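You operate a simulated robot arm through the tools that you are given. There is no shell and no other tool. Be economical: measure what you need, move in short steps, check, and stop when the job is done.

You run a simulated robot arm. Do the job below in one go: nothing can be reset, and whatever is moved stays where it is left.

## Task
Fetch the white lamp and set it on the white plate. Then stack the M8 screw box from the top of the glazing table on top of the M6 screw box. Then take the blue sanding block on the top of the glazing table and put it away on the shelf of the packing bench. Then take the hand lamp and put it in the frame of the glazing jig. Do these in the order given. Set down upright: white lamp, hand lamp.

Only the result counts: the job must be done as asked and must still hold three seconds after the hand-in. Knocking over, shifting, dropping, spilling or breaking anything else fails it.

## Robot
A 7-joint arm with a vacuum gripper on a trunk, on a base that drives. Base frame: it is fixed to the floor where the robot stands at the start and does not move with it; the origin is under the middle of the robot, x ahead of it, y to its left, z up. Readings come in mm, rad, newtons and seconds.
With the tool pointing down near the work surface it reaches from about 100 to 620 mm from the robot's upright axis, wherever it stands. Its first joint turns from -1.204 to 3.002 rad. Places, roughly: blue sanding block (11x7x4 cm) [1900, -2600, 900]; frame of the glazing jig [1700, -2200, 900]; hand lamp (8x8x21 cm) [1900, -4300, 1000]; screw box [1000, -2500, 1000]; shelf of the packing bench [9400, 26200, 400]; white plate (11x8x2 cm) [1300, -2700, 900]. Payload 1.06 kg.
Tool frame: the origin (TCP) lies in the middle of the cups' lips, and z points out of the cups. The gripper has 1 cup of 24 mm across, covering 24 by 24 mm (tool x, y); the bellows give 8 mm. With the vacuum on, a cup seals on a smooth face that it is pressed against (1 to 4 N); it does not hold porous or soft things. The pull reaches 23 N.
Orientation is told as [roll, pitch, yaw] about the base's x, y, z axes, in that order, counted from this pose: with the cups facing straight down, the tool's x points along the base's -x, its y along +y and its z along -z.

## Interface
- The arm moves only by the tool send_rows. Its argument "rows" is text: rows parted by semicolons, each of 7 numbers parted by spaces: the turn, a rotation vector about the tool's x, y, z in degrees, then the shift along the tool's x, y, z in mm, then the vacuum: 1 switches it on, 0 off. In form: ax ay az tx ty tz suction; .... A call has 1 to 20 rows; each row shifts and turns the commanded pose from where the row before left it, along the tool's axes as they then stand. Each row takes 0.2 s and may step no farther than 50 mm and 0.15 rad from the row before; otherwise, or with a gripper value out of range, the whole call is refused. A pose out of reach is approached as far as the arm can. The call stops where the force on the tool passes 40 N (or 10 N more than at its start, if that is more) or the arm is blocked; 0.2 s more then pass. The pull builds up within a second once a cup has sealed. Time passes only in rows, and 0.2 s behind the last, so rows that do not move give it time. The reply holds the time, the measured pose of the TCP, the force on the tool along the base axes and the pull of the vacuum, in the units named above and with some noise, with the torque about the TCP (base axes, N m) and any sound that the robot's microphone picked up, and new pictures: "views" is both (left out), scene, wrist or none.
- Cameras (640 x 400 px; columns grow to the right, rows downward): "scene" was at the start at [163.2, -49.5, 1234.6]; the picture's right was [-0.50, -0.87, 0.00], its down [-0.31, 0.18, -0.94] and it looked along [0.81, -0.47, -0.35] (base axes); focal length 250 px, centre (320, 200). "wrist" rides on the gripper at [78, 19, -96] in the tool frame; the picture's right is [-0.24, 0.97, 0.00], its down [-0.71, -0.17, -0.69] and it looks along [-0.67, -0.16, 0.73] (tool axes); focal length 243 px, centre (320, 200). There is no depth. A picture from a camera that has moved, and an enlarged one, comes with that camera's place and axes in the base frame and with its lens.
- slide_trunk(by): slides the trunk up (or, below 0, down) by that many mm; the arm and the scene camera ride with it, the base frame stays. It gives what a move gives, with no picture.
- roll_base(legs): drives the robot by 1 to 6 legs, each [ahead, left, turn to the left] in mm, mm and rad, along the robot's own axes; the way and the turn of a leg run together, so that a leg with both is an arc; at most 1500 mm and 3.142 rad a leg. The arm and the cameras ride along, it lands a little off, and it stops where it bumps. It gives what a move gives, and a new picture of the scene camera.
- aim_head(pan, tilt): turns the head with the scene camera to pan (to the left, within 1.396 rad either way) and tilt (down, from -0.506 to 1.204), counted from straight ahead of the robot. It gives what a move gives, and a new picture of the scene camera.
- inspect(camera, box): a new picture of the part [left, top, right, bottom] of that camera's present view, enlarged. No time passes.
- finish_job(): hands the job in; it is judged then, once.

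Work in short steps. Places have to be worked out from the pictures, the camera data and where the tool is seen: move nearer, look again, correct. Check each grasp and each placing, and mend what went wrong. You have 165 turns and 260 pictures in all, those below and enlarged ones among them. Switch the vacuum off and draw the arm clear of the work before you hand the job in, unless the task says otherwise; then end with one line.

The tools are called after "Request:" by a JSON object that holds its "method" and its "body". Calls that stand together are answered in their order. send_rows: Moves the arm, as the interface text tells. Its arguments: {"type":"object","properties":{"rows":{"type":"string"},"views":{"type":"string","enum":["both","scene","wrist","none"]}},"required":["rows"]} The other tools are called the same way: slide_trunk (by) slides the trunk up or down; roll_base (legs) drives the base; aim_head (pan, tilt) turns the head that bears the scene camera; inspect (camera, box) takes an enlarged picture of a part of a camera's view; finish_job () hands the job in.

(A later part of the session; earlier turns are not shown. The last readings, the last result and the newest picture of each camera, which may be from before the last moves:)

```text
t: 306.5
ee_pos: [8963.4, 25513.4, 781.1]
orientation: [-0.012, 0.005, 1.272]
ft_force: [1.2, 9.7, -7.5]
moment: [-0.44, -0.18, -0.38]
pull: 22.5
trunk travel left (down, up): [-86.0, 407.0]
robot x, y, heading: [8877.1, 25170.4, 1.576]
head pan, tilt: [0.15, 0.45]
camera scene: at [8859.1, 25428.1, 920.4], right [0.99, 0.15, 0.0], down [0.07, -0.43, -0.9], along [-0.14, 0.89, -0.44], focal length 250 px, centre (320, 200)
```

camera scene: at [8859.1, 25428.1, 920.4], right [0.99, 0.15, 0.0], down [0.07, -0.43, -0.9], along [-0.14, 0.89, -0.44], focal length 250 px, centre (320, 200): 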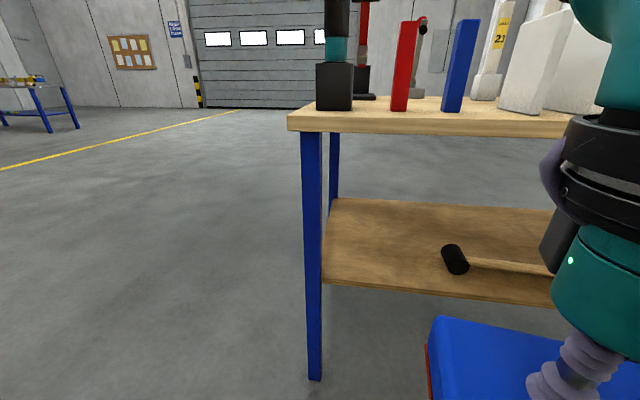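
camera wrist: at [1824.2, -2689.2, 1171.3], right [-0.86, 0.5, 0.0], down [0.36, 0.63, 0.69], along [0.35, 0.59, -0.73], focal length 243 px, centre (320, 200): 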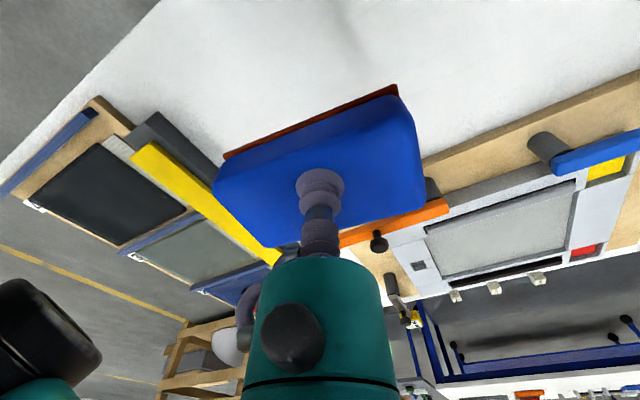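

Something pressed on the tool (force +y). I'll look down at the block before moving.

Request:
{"method": "aim_head", "body": {"pan": -0.4, "tilt": 1.0}}

Request:
{"method": "send_rows", "body": {"rows": "0 0 0 -10 0 0 1", "views": "wrist"}}

```text
t: 307.5
ee_pos: [8962.1, 25515.1, 782.9]
orientation: [-0.013, 0.003, 1.275]
ft_force: [4.0, 0.9, -7.1]
moment: [0.37, 0.21, 0.29]
pull: 23.1
trunk travel left (down, up): [-86.0, 407.0]
robot x, y, heading: [8872.1, 25172.0, 1.577]
head pan, tilt: [-0.4, 1.0]
camera scene: at [8899.5, 25402.2, 875.4], right [0.93, -0.38, 0.0], down [-0.32, -0.77, -0.55], along [0.21, 0.51, -0.84], focal length 250 px, centre (320, 200)
```

scene: 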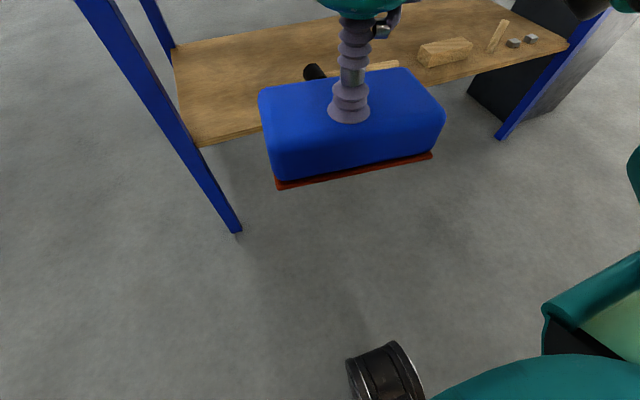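

```text
t: 307.9
ee_pos: [8963.5, 25524.1, 781.4]
orientation: [-0.011, 0.004, 1.275]
ft_force: [0.4, -0.2, -2.3]
moment: [-0.04, 0.02, 0.03]
pull: 23.1
trunk travel left (down, up): [-86.0, 407.0]
robot x, y, heading: [8874.4, 25172.8, 1.579]
head pan, tilt: [-0.4, 1.0]
camera wrist: at [8922.1, 25457.2, 876.9], right [-0.86, 0.51, -0.01], down [0.36, 0.63, 0.68], along [0.36, 0.58, -0.73], focal length 243 px, centre (320, 200)
```

wrist: 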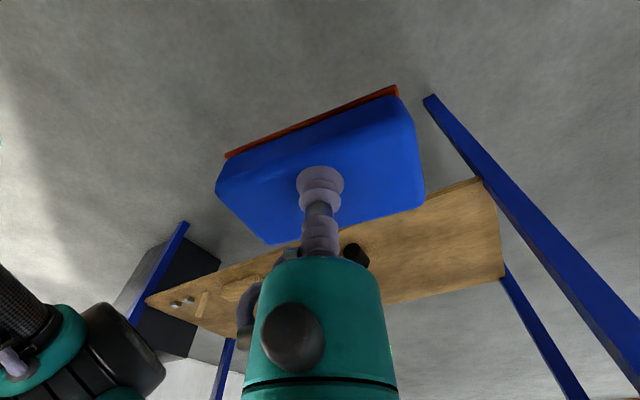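

The pressure was from the head itself against the wrist; it's free now. I'll extend the arm forward to get clear of the head, then lower the trunk the rest.

Request:
{"method": "send_rows", "body": {"rows": "0 0 0 -36 11 0 1;0 0 0 -36 11 0 1;0 0 0 -36 11 0 1;0 0 0 -36 11 0 1;0 0 0 0 0 0 1", "views": "none"}}

Request:
{"method": "slide_trunk", "body": {"by": -86}}

Request:
{"method": "aim_head", "body": {"pan": -0.2, "tilt": 0.8}}

```text
t: 309.1
ee_pos: [8967.8, 25673.0, 776.9]
orientation: [-0.012, 0.003, 1.275]
ft_force: [0.3, 0.1, -1.7]
moment: [-0.03, -0.01, 0.01]
pull: 22.6
trunk travel left (down, up): [-86.0, 407.0]
robot x, y, heading: [8873.9, 25175.4, 1.574]
head pan, tilt: [-0.4, 1.0]
```

```text
t: 310.3
ee_pos: [8966.1, 25673.6, 695.4]
orientation: [-0.011, 0.005, 1.273]
ft_force: [-0.1, -0.5, -1.8]
moment: [-0.02, 0.01, -0.01]
pull: 22.7
trunk travel left (down, up): [0.0, 492.0]
robot x, y, heading: [8876.2, 25171.3, 1.574]
head pan, tilt: [-0.4, 1.0]
```

```text
t: 311.0
ee_pos: [8964.3, 25674.8, 694.0]
orientation: [-0.011, 0.005, 1.274]
ft_force: [0.4, 0.4, -2.1]
moment: [-0.04, 0.02, 0.0]
pull: 22.7
trunk travel left (down, up): [0.0, 492.0]
robot x, y, heading: [8877.1, 25172.6, 1.583]
head pan, tilt: [-0.201, 0.799]
camera scene: at [8888.4, 25436.8, 815.7], right [0.98, -0.19, 0.0], down [-0.14, -0.7, -0.7], along [0.14, 0.68, -0.72], focal length 250 px, centre (320, 200)
```

scene: 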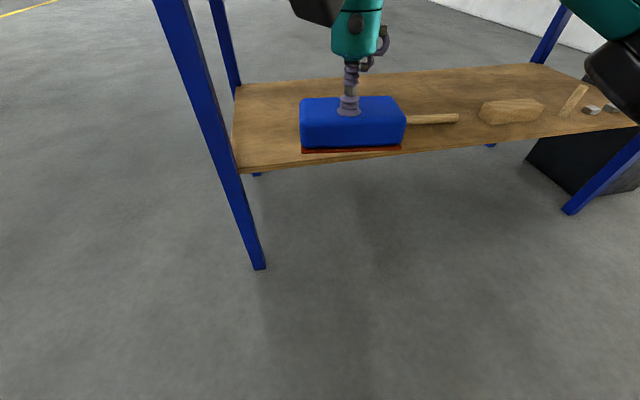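

The view of the shelf is clear now. I'll lower the arm in front of the bench to entry height (TCP ≈ 500) and look at the wrist/elbow.

Request:
{"method": "send_rows", "body": {"rows": "0 0 0 0 0 40 1;0 0 0 0 0 40 1;0 0 0 0 0 40 1;0 0 0 0 0 40 1;0 0 0 0 0 32 1;-0.6 0.3 0 0 0 0 1;0 0 0 0 0 0 1", "views": "both"}}

Request:
{"method": "aim_head", "body": {"pan": -0.3, "tilt": 0.3}}

```text
t: 312.6
ee_pos: [8966.0, 25672.9, 502.5]
orientation: [0.001, 0.01, 1.273]
ft_force: [-0.4, -0.3, -1.9]
moment: [-0.04, 0.0, -0.03]
pull: 23.1
trunk travel left (down, up): [0.0, 492.0]
robot x, y, heading: [8870.5, 25175.2, 1.577]
head pan, tilt: [-0.201, 0.799]
camera scene: at [8888.4, 25436.8, 815.8], right [0.98, -0.19, 0.0], down [-0.14, -0.7, -0.7], along [0.13, 0.68, -0.72], focal length 250 px, centre (320, 200)
camera wrist: at [8925.8, 25606.8, 597.5], right [-0.86, 0.51, 0.0], down [0.37, 0.63, 0.68], along [0.35, 0.58, -0.73], focal length 243 px, centre (320, 200)
```

scene: 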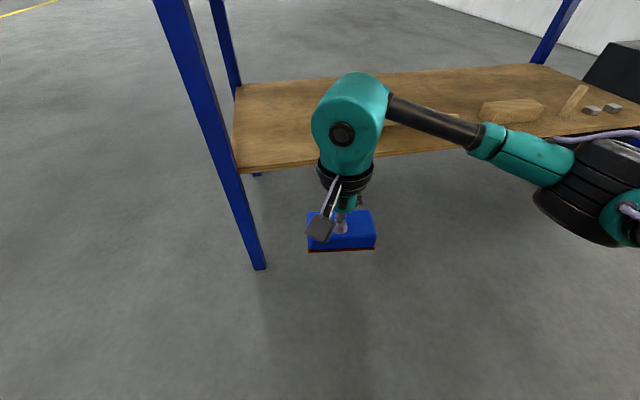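
wrist: 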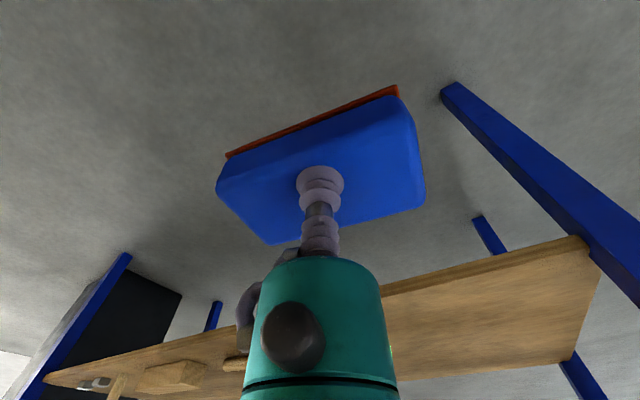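

```text
t: 313.6
ee_pos: [8967.5, 25673.1, 501.0]
orientation: [-0.002, 0.009, 1.274]
ft_force: [0.0, 0.5, -1.4]
moment: [-0.04, 0.01, 0.0]
pull: 22.8
trunk travel left (down, up): [0.0, 492.0]
robot x, y, heading: [8873.2, 25173.1, 1.577]
head pan, tilt: [-0.3, 0.3]
camera scene: at [8899.9, 25447.1, 860.1], right [0.96, -0.29, 0.0], down [-0.09, -0.28, -0.95], along [0.28, 0.91, -0.3], focal length 250 px, centre (320, 200)
```

scene: 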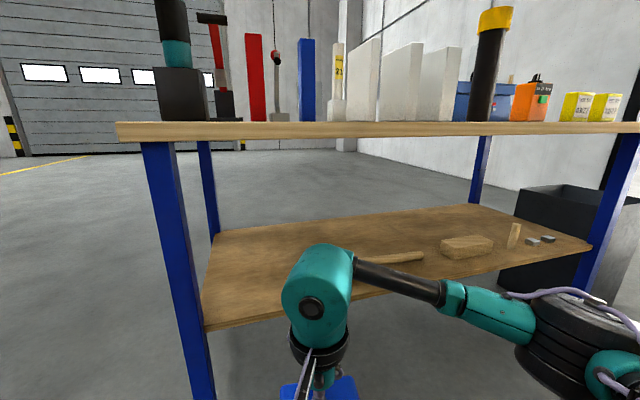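

The wrist top (~736) fits under the bench top's underside (~820). Extend the arm 80 mm, then roll the base ahead in two legs.

Request:
{"method": "send_rows", "body": {"rows": "0 0 0 -38 12 0 1;0 0 0 -38 12 0 1;0 0 0 0 0 0 1", "views": "none"}}

Request:
{"method": "roll_base", "body": {"legs": [[180, 0, -0.004]]}}

Request:
{"method": "send_rows", "body": {"rows": "0 0 0 0 0 0 1", "views": "wrist"}}

```text
t: 314.4
ee_pos: [8966.4, 25754.2, 498.7]
orientation: [-0.001, 0.008, 1.276]
ft_force: [-0.3, 0.4, -1.5]
moment: [-0.01, 0.02, 0.0]
pull: 22.4
trunk travel left (down, up): [0.0, 492.0]
robot x, y, heading: [8876.9, 25170.6, 1.576]
head pan, tilt: [-0.3, 0.3]
```

```text
t: 315.9
ee_pos: [8969.1, 25932.3, 500.1]
orientation: [-0.003, 0.013, 1.27]
ft_force: [0.5, 1.4, -1.5]
moment: [-0.02, -0.01, 0.02]
pull: 22.8
trunk travel left (down, up): [0.0, 492.0]
robot x, y, heading: [8876.8, 25347.5, 1.573]
head pan, tilt: [-0.3, 0.3]
camera scene: at [8900.0, 25625.8, 860.2], right [0.96, -0.29, 0.0], down [-0.09, -0.28, -0.96], along [0.28, 0.91, -0.3], focal length 250 px, centre (320, 200)
```

scene: 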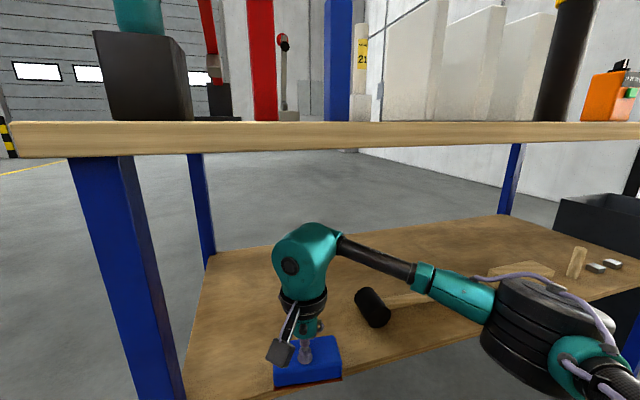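

```text
t: 316.3
ee_pos: [8968.6, 25931.4, 499.2]
orientation: [-0.001, 0.011, 1.271]
ft_force: [0.1, 0.7, -1.7]
moment: [-0.01, 0.03, 0.02]
pull: 22.7
trunk travel left (down, up): [0.0, 492.0]
robot x, y, heading: [8874.3, 25351.3, 1.575]
head pan, tilt: [-0.3, 0.3]
camera wrist: at [8927.2, 25865.0, 595.7], right [-0.86, 0.51, 0.0], down [0.37, 0.63, 0.68], along [0.35, 0.58, -0.73], focal length 243 px, centre (320, 200)
```

wrist: 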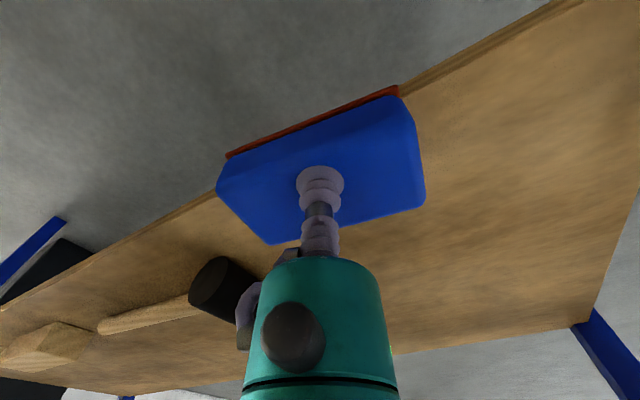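

All clear: mallet head is ~200 mm to the right. Roll ahead another 130 mm.

Request:
{"method": "roll_base", "body": {"legs": [[135, 0, 0]]}}

Request:
{"method": "send_rows", "body": {"rows": "0 0 0 0 0 12 1;0 0 0 0 0 8 1;0 0 0 0 0 0 1", "views": "wrist"}}

Request:
{"method": "aim_head", "body": {"pan": -0.2, "tilt": 0.6}}

```text
t: 317.6
ee_pos: [8968.1, 26067.4, 500.0]
orientation: [-0.002, 0.01, 1.271]
ft_force: [0.6, 1.1, -1.5]
moment: [0.01, 0.02, 0.04]
pull: 22.5
trunk travel left (down, up): [0.0, 492.0]
robot x, y, heading: [8871.5, 25486.1, 1.57]
head pan, tilt: [-0.3, 0.3]
camera scene: at [8899.3, 25760.7, 860.2], right [0.96, -0.29, 0.0], down [-0.09, -0.28, -0.96], along [0.28, 0.91, -0.3], focal length 250 px, centre (320, 200)
```

scene: 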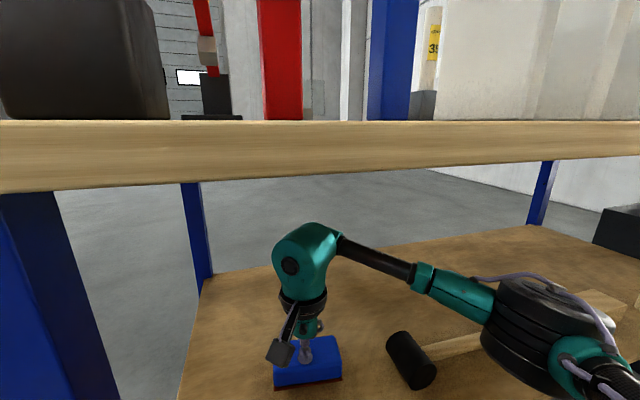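

```text
t: 318.4
ee_pos: [8967.3, 26066.7, 479.2]
orientation: [0.0, 0.009, 1.271]
ft_force: [-0.4, -1.5, 1.8]
moment: [0.08, -0.07, 0.0]
pull: 22.5
trunk travel left (down, up): [0.0, 492.0]
robot x, y, heading: [8872.9, 25484.0, 1.574]
head pan, tilt: [-0.3, 0.3]
camera wrist: at [8926.0, 25999.8, 575.8], right [-0.86, 0.51, 0.0], down [0.37, 0.63, 0.68], along [0.35, 0.58, -0.73], focal length 243 px, centre (320, 200)
```

wrist: 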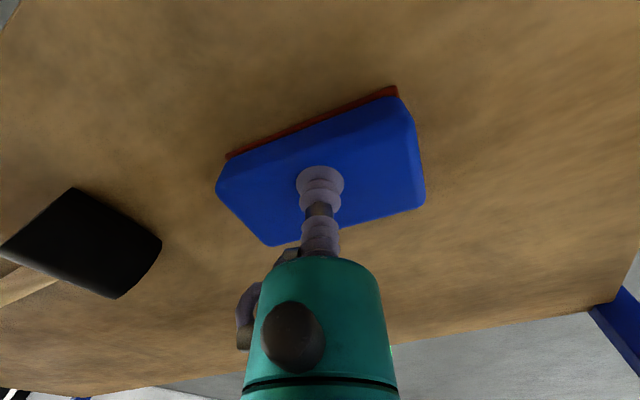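

```text
t: 319.2
ee_pos: [8967.5, 26066.8, 479.1]
orientation: [-0.003, 0.008, 1.272]
ft_force: [-0.4, 0.3, 0.3]
moment: [0.02, -0.06, 0.03]
pull: 22.7
trunk travel left (down, up): [0.0, 492.0]
robot x, y, heading: [8871.7, 25489.4, 1.564]
head pan, tilt: [-0.201, 0.6]
camera scene: at [8889.3, 25758.1, 832.8], right [0.98, -0.2, 0.0], down [-0.11, -0.55, -0.83], along [0.16, 0.81, -0.56], focal length 250 px, centre (320, 200)
```

scene: 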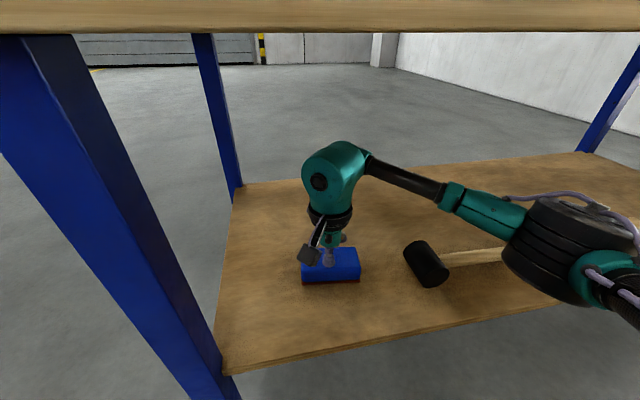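

Near contact already; the block is above the free part of the shelf. I'll press down gently in 2 mm steps.

Request:
{"method": "send_rows", "body": {"rows": "0 0 0 0 0 2 1;0 0 0 0 0 2 1;0 0 0 0 0 0 1", "views": "none"}}

```text
t: 320.0
ee_pos: [8967.7, 26066.8, 476.2]
orientation: [0.001, 0.006, 1.271]
ft_force: [-0.1, 0.6, 16.5]
moment: [0.11, -0.04, 0.01]
pull: 23.3
trunk travel left (down, up): [0.0, 492.0]
robot x, y, heading: [8873.6, 25485.8, 1.573]
head pan, tilt: [-0.201, 0.6]
```

Firm contact on the shelf. Back off 2 mm, release, and lift slightly (limited headroom).

Request:
{"method": "send_rows", "body": {"rows": "0 0 0 0 0 -2 1;0 0 0 0 0 0 0;0 0 0 0 0 0 0;0 0 0 0 0 0 0;0 0 0 0 0 0 0;0 0 0 0 0 -5 0;0 0 0 0 0 -15 0;0 0 0 0 0 -10 0;0 0 0 0 0 0 0", "views": "both"}}

```text
t: 322.0
ee_pos: [8968.9, 26067.2, 507.2]
orientation: [-0.002, 0.009, 1.274]
ft_force: [-0.4, -0.1, -0.3]
moment: [0.0, 0.0, -0.03]
pull: 0.0
trunk travel left (down, up): [0.0, 492.0]
robot x, y, heading: [8871.8, 25486.9, 1.576]
head pan, tilt: [-0.201, 0.6]
camera scene: at [8889.3, 25758.1, 832.7], right [0.98, -0.2, 0.0], down [-0.11, -0.55, -0.83], along [0.16, 0.81, -0.56], focal length 250 px, centre (320, 200)
camera wrist: at [8927.0, 25999.8, 604.2], right [-0.86, 0.51, 0.0], down [0.37, 0.63, 0.68], along [0.35, 0.58, -0.73], focal length 243 px, centre (320, 200)
```

scene: 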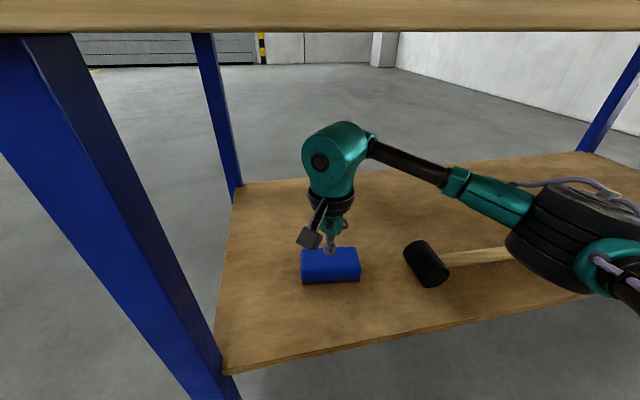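
wrist: 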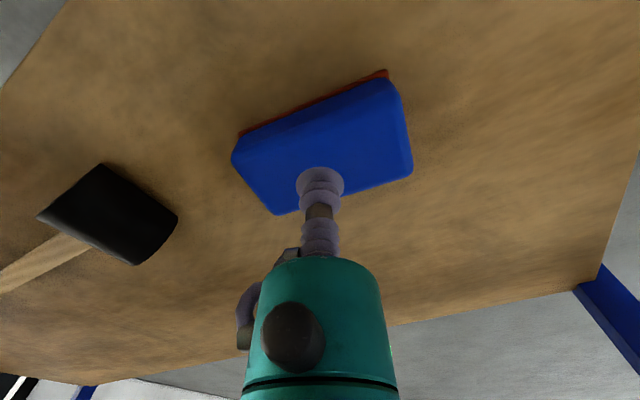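

The block lies on the shelf, gripper free. Roll straight back out, then raise the trunk.

Request:
{"method": "roll_base", "body": {"legs": [[-330, 0, 0], [-250, 0, 0]]}}

Request:
{"method": "slide_trunk", "body": {"by": 375}}

Request:
{"method": "send_rows", "body": {"rows": "0 0 0 35 -12 -30 0;0 0 0 35 -12 -30 0;0 0 0 35 -12 -30 0;0 0 0 35 -12 -30 0;0 0 0 35 -12 -30 0;0 0 0 35 -12 -30 0;0 0 0 0 0 0 0", "views": "none"}}

Request:
{"method": "aim_head", "body": {"pan": 0.0, "tilt": 0.5}}

```text
t: 325.6
ee_pos: [8972.5, 25489.4, 507.0]
orientation: [-0.002, 0.011, 1.262]
ft_force: [0.5, -0.3, 0.4]
moment: [0.0, -0.04, 0.0]
pull: 0.1
trunk travel left (down, up): [0.0, 492.0]
robot x, y, heading: [8873.1, 24907.5, 1.567]
head pan, tilt: [-0.201, 0.6]
camera scene: at [8891.2, 25182.2, 832.7], right [0.98, -0.2, 0.0], down [-0.11, -0.55, -0.83], along [0.17, 0.81, -0.56], focal length 250 px, centre (320, 200)
```

scene: 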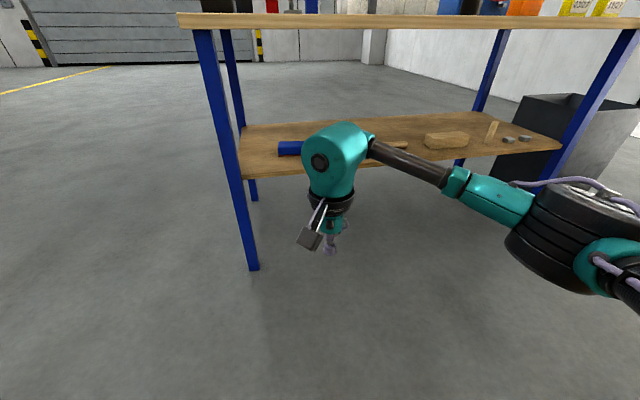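

```text
t: 329.2
ee_pos: [8973.1, 25491.0, 882.4]
orientation: [-0.003, 0.01, 1.263]
ft_force: [0.1, -0.1, -0.1]
moment: [-0.01, 0.0, -0.01]
pull: 0.1
trunk travel left (down, up): [-375.0, 117.0]
robot x, y, heading: [8871.5, 24908.5, 1.57]
head pan, tilt: [-0.201, 0.6]
```

```text
t: 330.8
ee_pos: [8976.1, 25268.9, 1064.3]
orientation: [-0.002, 0.008, 1.263]
ft_force: [0.3, 0.0, 0.8]
moment: [0.01, -0.01, 0.0]
pull: 0.1
trunk travel left (down, up): [-375.0, 117.0]
robot x, y, heading: [8869.0, 24912.0, 1.572]
head pan, tilt: [-0.201, 0.6]
```

```text
t: 331.5
ee_pos: [8977.1, 25269.1, 1063.0]
orientation: [-0.001, 0.01, 1.264]
ft_force: [-0.4, 1.2, -0.6]
moment: [0.0, -0.03, 0.03]
pull: 0.1
trunk travel left (down, up): [-375.0, 117.0]
robot x, y, heading: [8874.7, 24910.2, 1.567]
head pan, tilt: [0.0, 0.499]
camera scene: at [8873.3, 25081.4, 1221.8], right [1.0, 0.0, 0.0], down [0.0, -0.48, -0.88], along [0.0, 0.88, -0.48], focal length 250 px, centre (320, 200)
```

scene: 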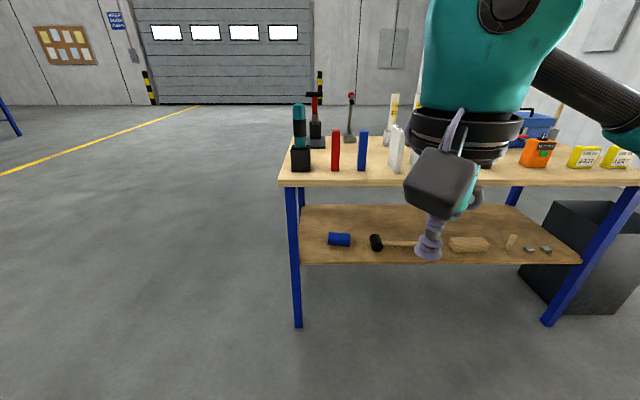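

The block is on the shelf (visible at left). Now head back: turn left, drive to the aisle, and turn to face -y.

Request:
{"method": "roll_base", "body": {"legs": [[0, 0, 1.575], [1100, 0, 0], [1100, 0, 0], [0, 0, 1.571]]}}

```text
t: 350.0
ee_pos: [6543.1, 24569.9, 1064.7]
orientation: [-0.002, 0.009, -1.903]
ft_force: [0.1, -0.4, 0.2]
moment: [-0.01, 0.06, 0.02]
pull: 0.0
trunk travel left (down, up): [-375.0, 117.0]
robot x, y, heading: [6655.1, 24927.0, -1.6]
head pan, tilt: [0.0, 0.499]
camera scene: at [6649.2, 24748.7, 1221.8], right [-1.0, 0.03, 0.0], down [0.01, 0.48, -0.88], along [-0.03, -0.88, -0.48], focal length 250 px, centre (320, 200)
```

scene: 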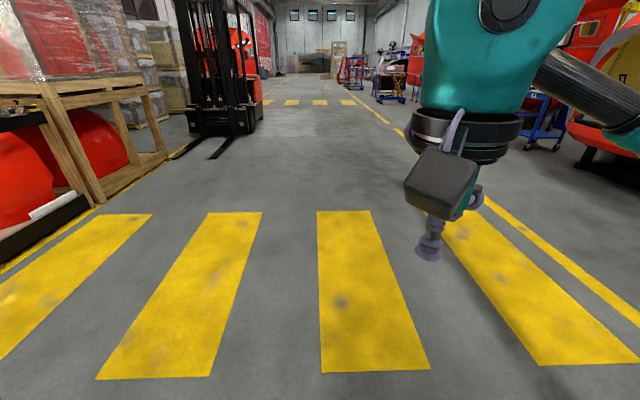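

Aisle is clear. Drive 9 m back along -y.

Request:
{"method": "roll_base", "body": {"legs": [[1500, 0, 0.03], [1500, 0, 0], [1500, 0, 0], [1500, 0, 0], [1500, 0, 0], [1500, 0, 0]]}}

Request:
{"method": "aim_head", "body": {"pan": 0.1, "tilt": 0.2}}

```text
t: 392.3
ee_pos: [6855.2, 15633.8, 1064.3]
orientation: [-0.001, 0.01, -1.839]
ft_force: [0.6, 0.1, 0.4]
moment: [0.03, -0.02, -0.03]
pull: 0.0
trunk travel left (down, up): [-375.0, 117.0]
robot x, y, heading: [6943.9, 15994.6, -1.535]
head pan, tilt: [0.0, 0.499]
camera scene: at [6951.0, 15819.0, 1221.8], right [-1.0, -0.03, 0.0], down [-0.02, 0.48, -0.88], along [0.03, -0.88, -0.48], focal length 250 px, centre (320, 200)
```

scene: 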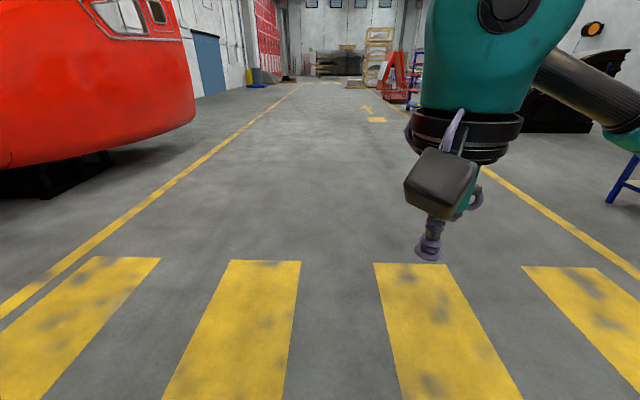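

```text
t: 393.1
ee_pos: [6854.5, 15634.1, 1064.5]
orientation: [-0.001, 0.008, -1.839]
ft_force: [0.2, -0.5, -0.6]
moment: [0.0, -0.03, 0.01]
pull: 0.1
trunk travel left (down, up): [-375.0, 117.0]
robot x, y, heading: [6948.2, 15994.9, -1.537]
head pan, tilt: [0.099, 0.201]
camera scene: at [6960.3, 15817.7, 1249.5], right [-0.99, -0.13, 0.0], down [-0.03, 0.2, -0.98], along [0.13, -0.97, -0.2], focal length 250 px, centre (320, 200)
```

scene: 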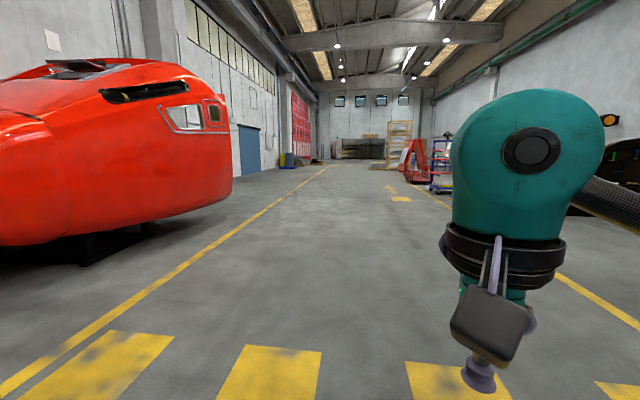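

Continue 9 m with a small heading correction.

Request:
{"method": "roll_base", "body": {"legs": [[1500, 0, -0.035], [1500, 0, 0], [1500, 0, 0], [1500, 0, 0], [1500, 0, 0], [1500, 0, 0]]}}

```text
t: 435.9
ee_pos: [6767.7, 6602.6, 1064.7]
orientation: [-0.002, 0.009, -1.897]
ft_force: [-0.1, 1.0, -0.5]
moment: [-0.05, 0.0, 0.02]
pull: 0.1
trunk travel left (down, up): [-375.0, 117.0]
robot x, y, heading: [6876.1, 6955.8, -1.595]
head pan, tilt: [0.099, 0.201]
camera scene: at [6881.8, 6779.4, 1249.5], right [-1.0, -0.08, 0.0], down [-0.02, 0.2, -0.98], along [0.07, -0.98, -0.2], focal length 250 px, centre (320, 200)
```

scene: 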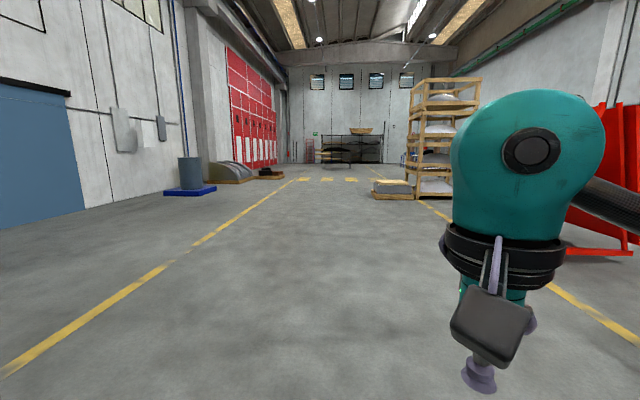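

Pallet's edge is at x ≈ 5965 ahead on the right; staying at x ≈ 6950 clears it. Drive on.

Request:
{"method": "roll_base", "body": {"legs": [[1500, 0, 0.045], [1500, 0, 0], [1500, 0, 0], [1500, 0, 0], [1500, 0, 0], [1500, 0, 0]]}}

Request:
{"method": "aim_head", "body": {"pan": -0.8, "tilt": 0.2}}

```text
t: 478.4
ee_pos: [6854.6, -2387.2, 1064.1]
orientation: [-0.002, 0.009, -1.854]
ft_force: [0.9, -0.2, 0.5]
moment: [0.01, -0.01, 0.01]
pull: 0.0
trunk travel left (down, up): [-375.0, 117.0]
robot x, y, heading: [6947.4, -2020.5, -1.552]
head pan, tilt: [0.099, 0.201]
camera scene: at [6961.0, -2205.7, 1249.5], right [-0.99, -0.12, 0.0], down [-0.02, 0.2, -0.98], along [0.12, -0.97, -0.2], focal length 250 px, centre (320, 200)
```

scene: 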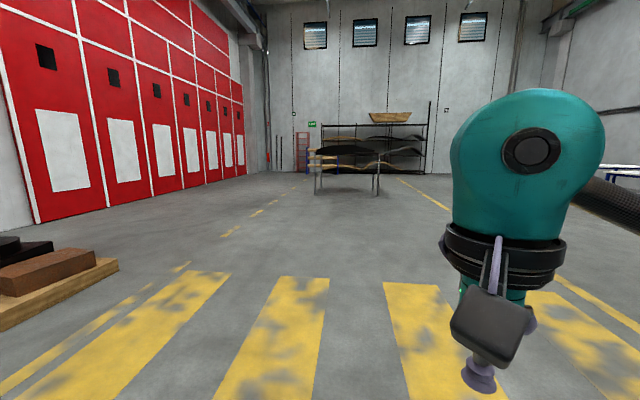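

```text
t: 479.6
ee_pos: [6854.3, -2387.6, 1063.2]
orientation: [-0.003, 0.008, -1.853]
ft_force: [-0.2, 0.2, -0.2]
moment: [-0.01, -0.02, 0.0]
pull: 0.0
trunk travel left (down, up): [-375.0, 117.0]
robot x, y, heading: [6950.4, -2027.4, -1.554]
head pan, tilt: [-0.799, 0.201]
camera scene: at [6884.5, -2179.3, 1249.5], right [-0.71, 0.7, 0.0], down [0.14, 0.14, -0.98], along [-0.69, -0.7, -0.2], focal length 250 px, centre (320, 200)
```

scene: 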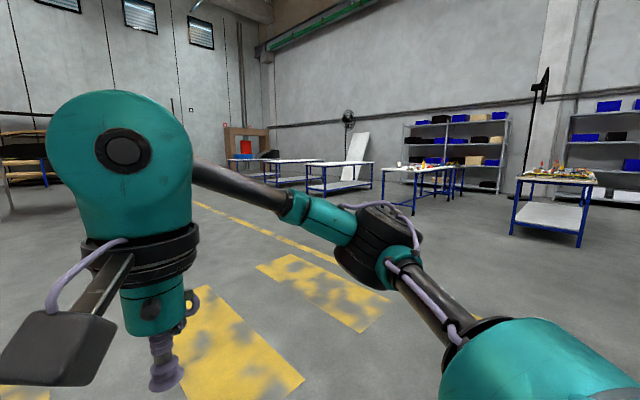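

The tables are in sight. Drive to y ≈ -3500, turn right towards -x and go along the corridor.

Request:
{"method": "roll_base", "body": {"legs": [[1480, 0, 0], [0, 0, -1.588], [1500, 0, 0], [1500, 0, 0], [1000, 0, 0]]}}

Request:
{"method": "aim_head", "body": {"pan": 0.2, "tilt": 0.3}}

```text
t: 509.5
ee_pos: [2628.4, -3521.6, 1063.5]
orientation: [-0.002, 0.009, 2.886]
ft_force: [-0.4, 0.6, 0.9]
moment: [0.01, -0.04, 0.02]
pull: 0.1
trunk travel left (down, up): [-375.0, 117.0]
robot x, y, heading: [2988.7, -3608.1, -3.09]
head pan, tilt: [-0.799, 0.201]
camera scene: at [2839.5, -3549.9, 1249.5], right [0.68, 0.73, 0.0], down [0.15, -0.14, -0.98], along [-0.72, 0.67, -0.2], focal length 250 px, centre (320, 200)
```

scene: 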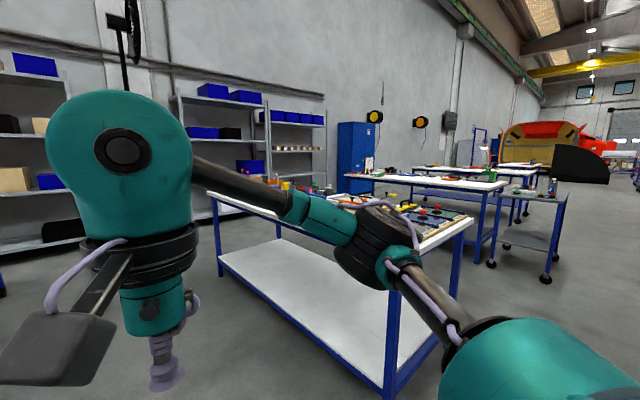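

```text
t: 510.7
ee_pos: [2629.1, -3520.8, 1064.4]
orientation: [-0.001, 0.008, 2.887]
ft_force: [-0.6, 1.0, 0.0]
moment: [-0.02, -0.01, 0.03]
pull: 0.1
trunk travel left (down, up): [-375.0, 117.0]
robot x, y, heading: [2989.3, -3605.9, -3.091]
head pan, tilt: [0.201, 0.3]
camera scene: at [2817.4, -3636.5, 1240.3], right [-0.25, 0.97, 0.0], down [0.29, 0.07, -0.96], along [-0.93, -0.24, -0.3], focal length 250 px, centre (320, 200)
```

scene: 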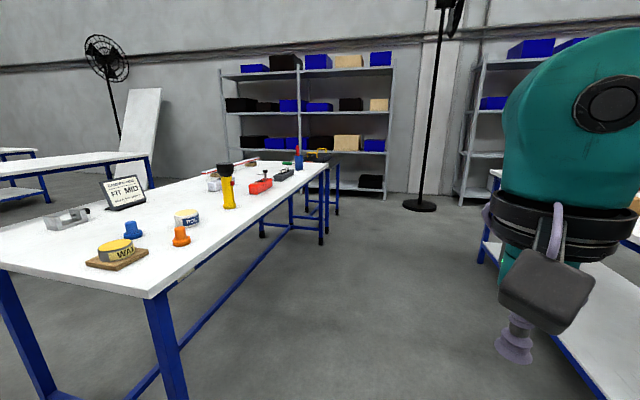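

The hand lamp is the yellow torch at about (1850, -4319), top ≈ 1070. I'll raise the trunk for clearance, then drive in front of it and face the table.

Request:
{"method": "slide_trunk", "body": {"by": 112}}

Request:
{"method": "roll_base", "body": {"legs": [[1040, 0, 0], [0, 0, 1.52]]}}

Request:
{"method": "aim_head", "body": {"pan": 0.0, "tilt": 0.45}}

```text
t: 512.2
ee_pos: [2627.8, -3521.4, 1175.8]
orientation: [-0.001, 0.01, 2.887]
ft_force: [0.7, 0.1, -0.8]
moment: [-0.03, 0.0, 0.01]
pull: 0.0
trunk travel left (down, up): [-487.0, 5.0]
robot x, y, heading: [2990.6, -3606.0, -3.089]
head pan, tilt: [0.201, 0.3]
```

```text
t: 521.2
ee_pos: [1847.8, -4001.1, 1175.9]
orientation: [-0.001, 0.009, -1.907]
ft_force: [0.0, 0.1, -0.8]
moment: [-0.01, -0.02, 0.0]
pull: 0.1
trunk travel left (down, up): [-487.0, 5.0]
robot x, y, heading: [1958.5, -3644.6, -1.6]
head pan, tilt: [0.201, 0.3]
camera scene: at [1975.6, -3747.1, 1366.2], right [-0.99, -0.17, 0.0], down [-0.05, 0.29, -0.96], along [0.16, -0.94, -0.3], focal length 250 px, centre (320, 200)
```

scene: 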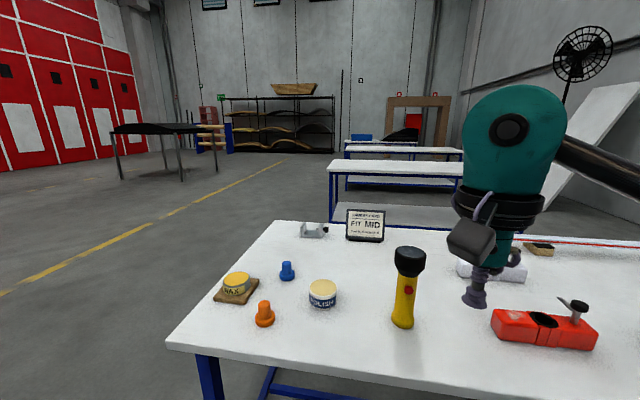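

```text
t: 521.9
ee_pos: [1847.4, -3999.7, 1174.8]
orientation: [-0.002, 0.007, -1.906]
ft_force: [0.0, -0.2, -0.3]
moment: [-0.02, 0.01, 0.0]
pull: 0.1
trunk travel left (down, up): [-487.0, 5.0]
robot x, y, heading: [1962.9, -3643.6, -1.601]
head pan, tilt: [0.0, 0.45]
camera scene: at [1957.0, -3746.8, 1352.3], right [-1.0, 0.03, 0.0], down [0.01, 0.43, -0.9], along [-0.03, -0.9, -0.43], focal length 250 px, centre (320, 200)
```

scene: 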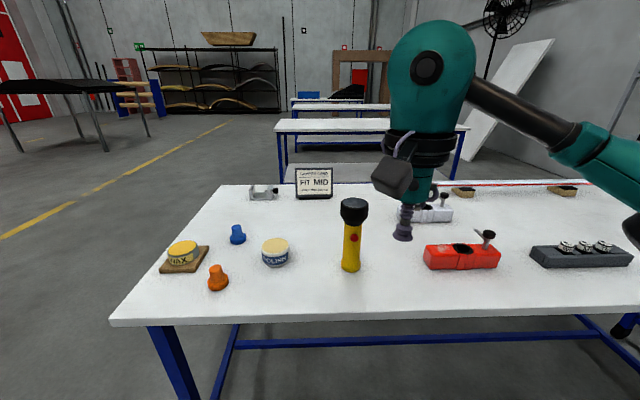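

Hand lamp at about (1848, -4315), top ≈ 1067. Approach so the tool ends nearly above it, 100 mm clear.

Request:
{"method": "roll_base", "body": {"legs": [[270, 0, 0.03]]}}

Request:
{"method": "aim_head", "body": {"pan": 0.1, "tilt": 0.6}}

Request:
{"method": "send_rows", "body": {"rows": "0 0 0 0 0 0 0", "views": "wrist"}}

```text
t: 523.8
ee_pos: [1852.9, -4272.4, 1176.1]
orientation: [-0.002, 0.01, -1.879]
ft_force: [0.7, -0.6, -0.9]
moment: [0.04, 0.02, -0.01]
pull: 0.0
trunk travel left (down, up): [-487.0, 5.0]
robot x, y, heading: [1959.4, -3914.5, -1.575]
head pan, tilt: [0.0, 0.45]
camera scene: at [1955.0, -4015.8, 1352.2], right [-1.0, 0.0, 0.0], down [0.0, 0.44, -0.9], along [0.0, -0.9, -0.44], focal length 250 px, centre (320, 200)
```

scene: 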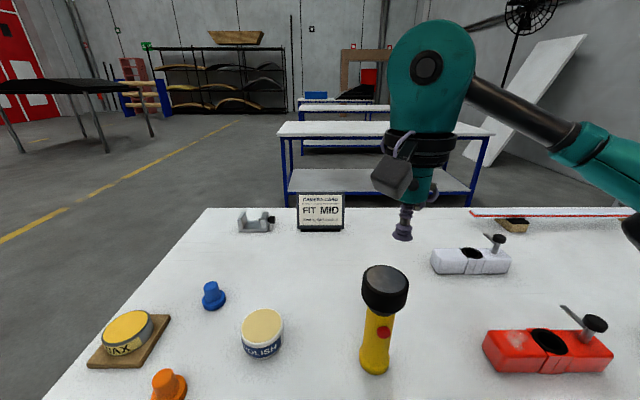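

```text
t: 524.5
ee_pos: [1852.3, -4270.9, 1175.8]
orientation: [-0.001, 0.01, -1.876]
ft_force: [0.0, 0.3, 0.0]
moment: [-0.03, 0.01, 0.02]
pull: 0.0
trunk travel left (down, up): [-487.0, 5.0]
robot x, y, heading: [1958.4, -3912.9, -1.569]
head pan, tilt: [0.099, 0.6]
camera scene: at [1963.8, -4011.1, 1338.8], right [-1.0, -0.1, 0.0], down [-0.05, 0.56, -0.83], along [0.08, -0.82, -0.56], focal length 250 px, centre (320, 200)
```

scene: 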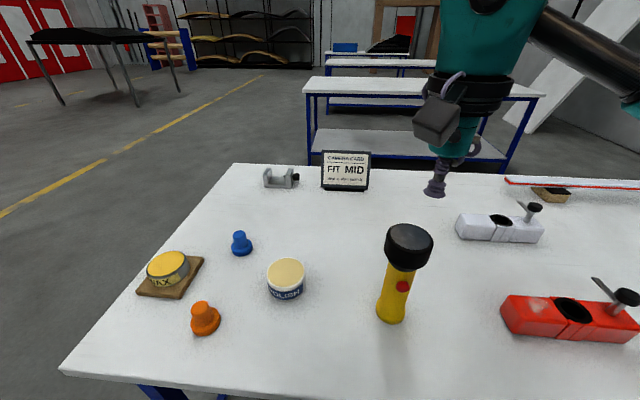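

```text
t: 524.9
ee_pos: [1852.4, -4270.6, 1175.9]
orientation: [-0.002, 0.009, -1.877]
ft_force: [1.2, 0.8, -0.3]
moment: [0.01, 0.01, -0.01]
pull: 0.0
trunk travel left (down, up): [-487.0, 5.0]
robot x, y, heading: [1958.7, -3915.3, -1.572]
head pan, tilt: [0.099, 0.6]
camera wrist: at [1893.7, -4202.0, 1272.0], right [0.86, -0.52, 0.0], down [-0.38, -0.63, 0.68], along [-0.35, -0.58, -0.73], focal length 243 px, centre (320, 200)
```

wrist: 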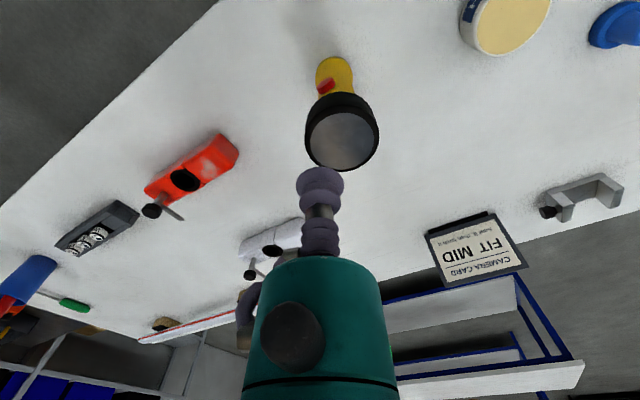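

Top centre ≈ (1854, -4307) from both views. Move above and go down near it.

Request:
{"method": "send_rows", "body": {"rows": "0 -0.5 0 -34 13 0 0;0 0 0 0 0 40 0;0 0 0 0 0 35 0;0 0 0 0 0 0 0", "views": "wrist"}}

```text
t: 525.9
ee_pos: [1854.7, -4306.3, 1101.1]
orientation: [-0.003, 0.0, -1.878]
ft_force: [-0.4, 0.3, -0.4]
moment: [-0.01, -0.02, 0.01]
pull: 0.1
trunk travel left (down, up): [-487.0, 5.0]
robot x, y, heading: [1957.1, -3911.4, -1.571]
head pan, tilt: [0.099, 0.6]
camera wrist: at [1895.7, -4236.6, 1195.2], right [0.86, -0.52, 0.0], down [-0.38, -0.62, 0.69], along [-0.36, -0.59, -0.73], focal length 243 px, centre (320, 200)
```

wrist: 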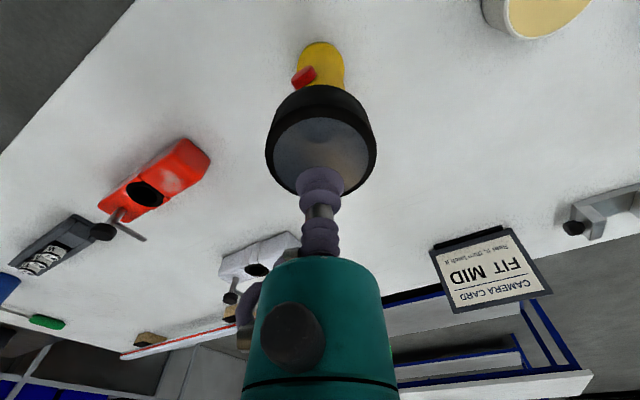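

Centred over the lens. Down with vacuum on.

Request:
{"method": "send_rows", "body": {"rows": "0 0 0 0 0 24 1;0 0 0 0 0 5 1;0 0 0 0 0 4 1;0 0 0 0 0 3 1;0 0 0 0 0 0 1;0 0 0 0 0 0 1", "views": "none"}}

```text
t: 527.3
ee_pos: [1854.1, -4307.2, 1063.4]
orientation: [0.002, -0.001, -1.876]
ft_force: [0.4, 1.4, 17.1]
moment: [0.01, -0.01, 0.04]
pull: 23.2
trunk travel left (down, up): [-487.0, 5.0]
robot x, y, heading: [1958.4, -3914.8, -1.577]
head pan, tilt: [0.099, 0.6]
```

Sealed. Lift straight up and check.

Request:
{"method": "send_rows", "body": {"rows": "0 0 0 0 0 -10 1;0 0 0 0 0 -25 1;0 0 0 0 0 -30 1;0 0 0 0 0 -30 1;0 0 0 0 0 -25 1;0 0 0 0 0 0 1", "views": "both"}}

```text
t: 528.7
ee_pos: [1856.1, -4309.6, 1184.7]
orientation: [-0.003, 0.003, -1.878]
ft_force: [-0.2, -0.6, -2.5]
moment: [0.05, -0.02, 0.0]
pull: 22.9
trunk travel left (down, up): [-487.0, 5.0]
robot x, y, heading: [1957.0, -3914.6, -1.574]
head pan, tilt: [0.099, 0.6]
camera scene: at [1963.7, -4011.6, 1338.7], right [-1.0, -0.1, 0.0], down [-0.05, 0.56, -0.82], along [0.08, -0.82, -0.57], focal length 250 px, centre (320, 200)
camera wrist: at [1898.1, -4238.7, 1280.0], right [0.86, -0.52, 0.0], down [-0.38, -0.62, 0.68], along [-0.36, -0.58, -0.73], focal length 243 px, centre (320, 200)
```

scene: 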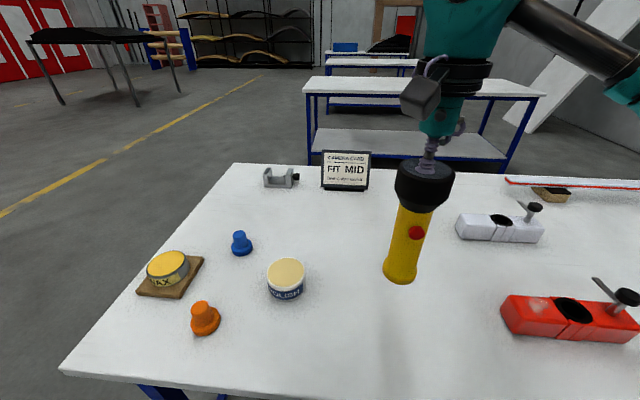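
wrist: 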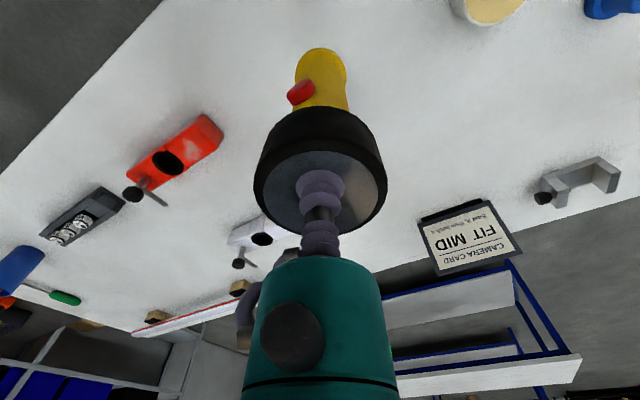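

The hand lamp hangs straight. I'll back off, strafe left past the table's end, and back up to the +y side of the glazing table, always facing -y.

Request:
{"method": "roll_base", "body": {"legs": [[-340, 0, 0], [0, 1300, 0.003]]}}

Request:
{"method": "aim_head", "body": {"pan": -1.39, "tilt": 0.3}}

Request:
{"method": "aim_head", "body": {"pan": 1.39, "tilt": 0.3}}

```text
t: 537.1
ee_pos: [3142.8, -3976.1, 1184.5]
orientation: [-0.003, 0.0, -1.891]
ft_force: [0.1, -0.3, -3.7]
moment: [0.02, 0.01, 0.01]
pull: 22.9
trunk travel left (down, up): [-487.0, 5.0]
robot x, y, heading: [3248.4, -3580.1, -1.582]
head pan, tilt: [0.099, 0.6]
camera scene: at [3254.6, -3679.0, 1338.7], right [-1.0, -0.08, 0.0], down [-0.05, 0.56, -0.82], along [0.07, -0.82, -0.57], focal length 250 px, centre (320, 200)
```

scene: 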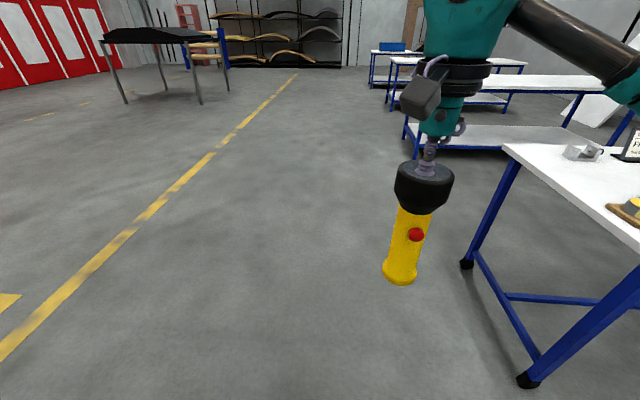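

```text
t: 538.7
ee_pos: [3144.3, -3975.4, 1185.9]
orientation: [-0.002, -0.001, -1.891]
ft_force: [-1.0, 0.4, -3.5]
moment: [0.03, -0.02, -0.01]
pull: 23.0
trunk travel left (down, up): [-487.0, 5.0]
robot x, y, heading: [3248.0, -3583.2, -1.588]
head pan, tilt: [-1.389, 0.3]
camera scene: at [3155.0, -3606.3, 1366.2], right [-0.16, 0.99, 0.0], down [0.29, 0.05, -0.96], along [-0.94, -0.16, -0.3], focal length 250 px, centre (320, 200)
```

scene: 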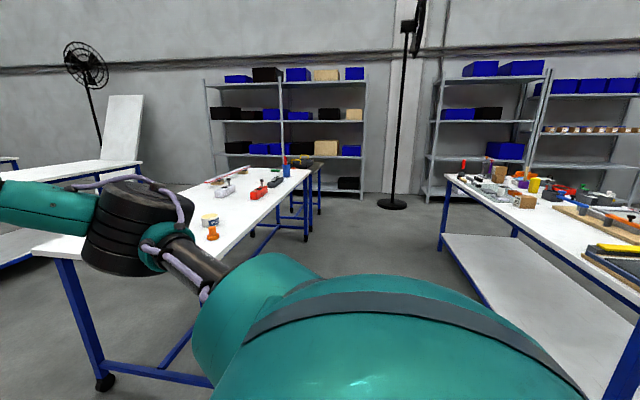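

```text
t: 541.1
ee_pos: [3143.1, -3974.6, 1184.4]
orientation: [-0.002, -0.001, -1.891]
ft_force: [-0.2, -0.9, -2.4]
moment: [0.05, -0.02, 0.0]
pull: 23.3
trunk travel left (down, up): [-487.0, 5.0]
robot x, y, heading: [3246.7, -3578.3, -1.586]
head pan, tilt: [1.389, 0.3]
camera scene: at [3338.6, -3609.4, 1366.2], right [-0.2, -0.98, 0.0], down [-0.29, 0.06, -0.96], along [0.94, -0.19, -0.3], focal length 250 px, centre (320, 200)
```

scene: 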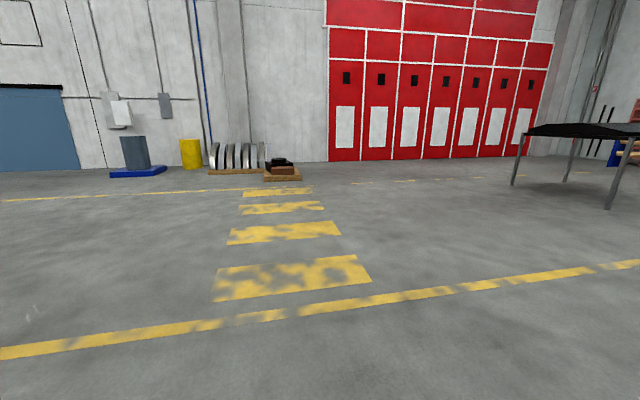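

Path is clear. Back up along +y to y ≈ -1450.

Request:
{"method": "roll_base", "body": {"legs": [[-1060, 0, 0.015], [-1060, 0, 0]]}}

Request:
{"method": "aim_head", "body": {"pan": -1.2, "tilt": 0.35}}

```text
t: 551.6
ee_pos: [3172.2, -1858.3, 1183.7]
orientation: [-0.001, 0.001, -1.873]
ft_force: [0.1, -0.3, -3.1]
moment: [0.01, -0.01, 0.01]
pull: 22.7
trunk travel left (down, up): [-487.0, 5.0]
robot x, y, heading: [3269.7, -1462.3, -1.57]
head pan, tilt: [1.389, 0.3]
camera scene: at [3361.3, -1488.9, 1366.2], right [-0.18, -0.98, 0.0], down [-0.29, 0.05, -0.96], along [0.94, -0.17, -0.3], focal length 250 px, centre (320, 200)
```

scene: 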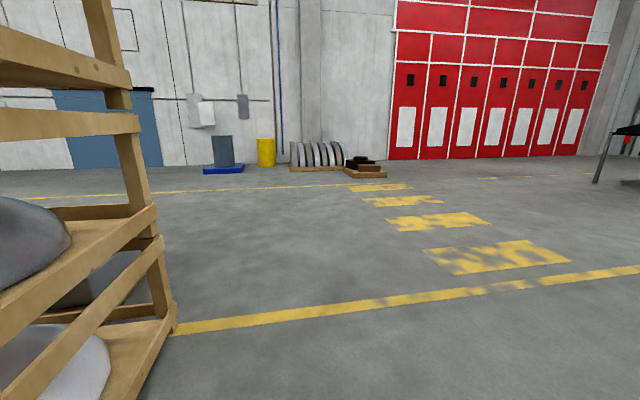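

```text
t: 553.9
ee_pos: [3173.7, -1858.1, 1183.8]
orientation: [-0.003, 0.0, -1.873]
ft_force: [0.1, 0.1, -3.5]
moment: [0.02, -0.02, 0.02]
pull: 22.7
trunk travel left (down, up): [-487.0, 5.0]
robot x, y, heading: [3272.3, -1464.9, -1.569]
head pan, tilt: [-1.201, 0.351]
camera scene: at [3182.7, -1506.1, 1361.5], right [-0.36, 0.93, 0.0], down [0.32, 0.12, -0.94], along [-0.88, -0.34, -0.34], focal length 250 px, centre (320, 200)
```

scene: 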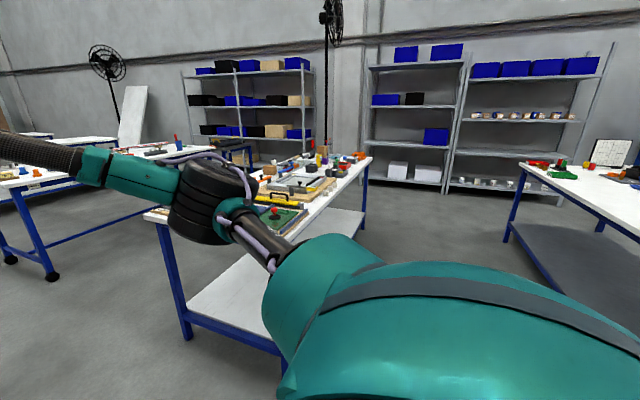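

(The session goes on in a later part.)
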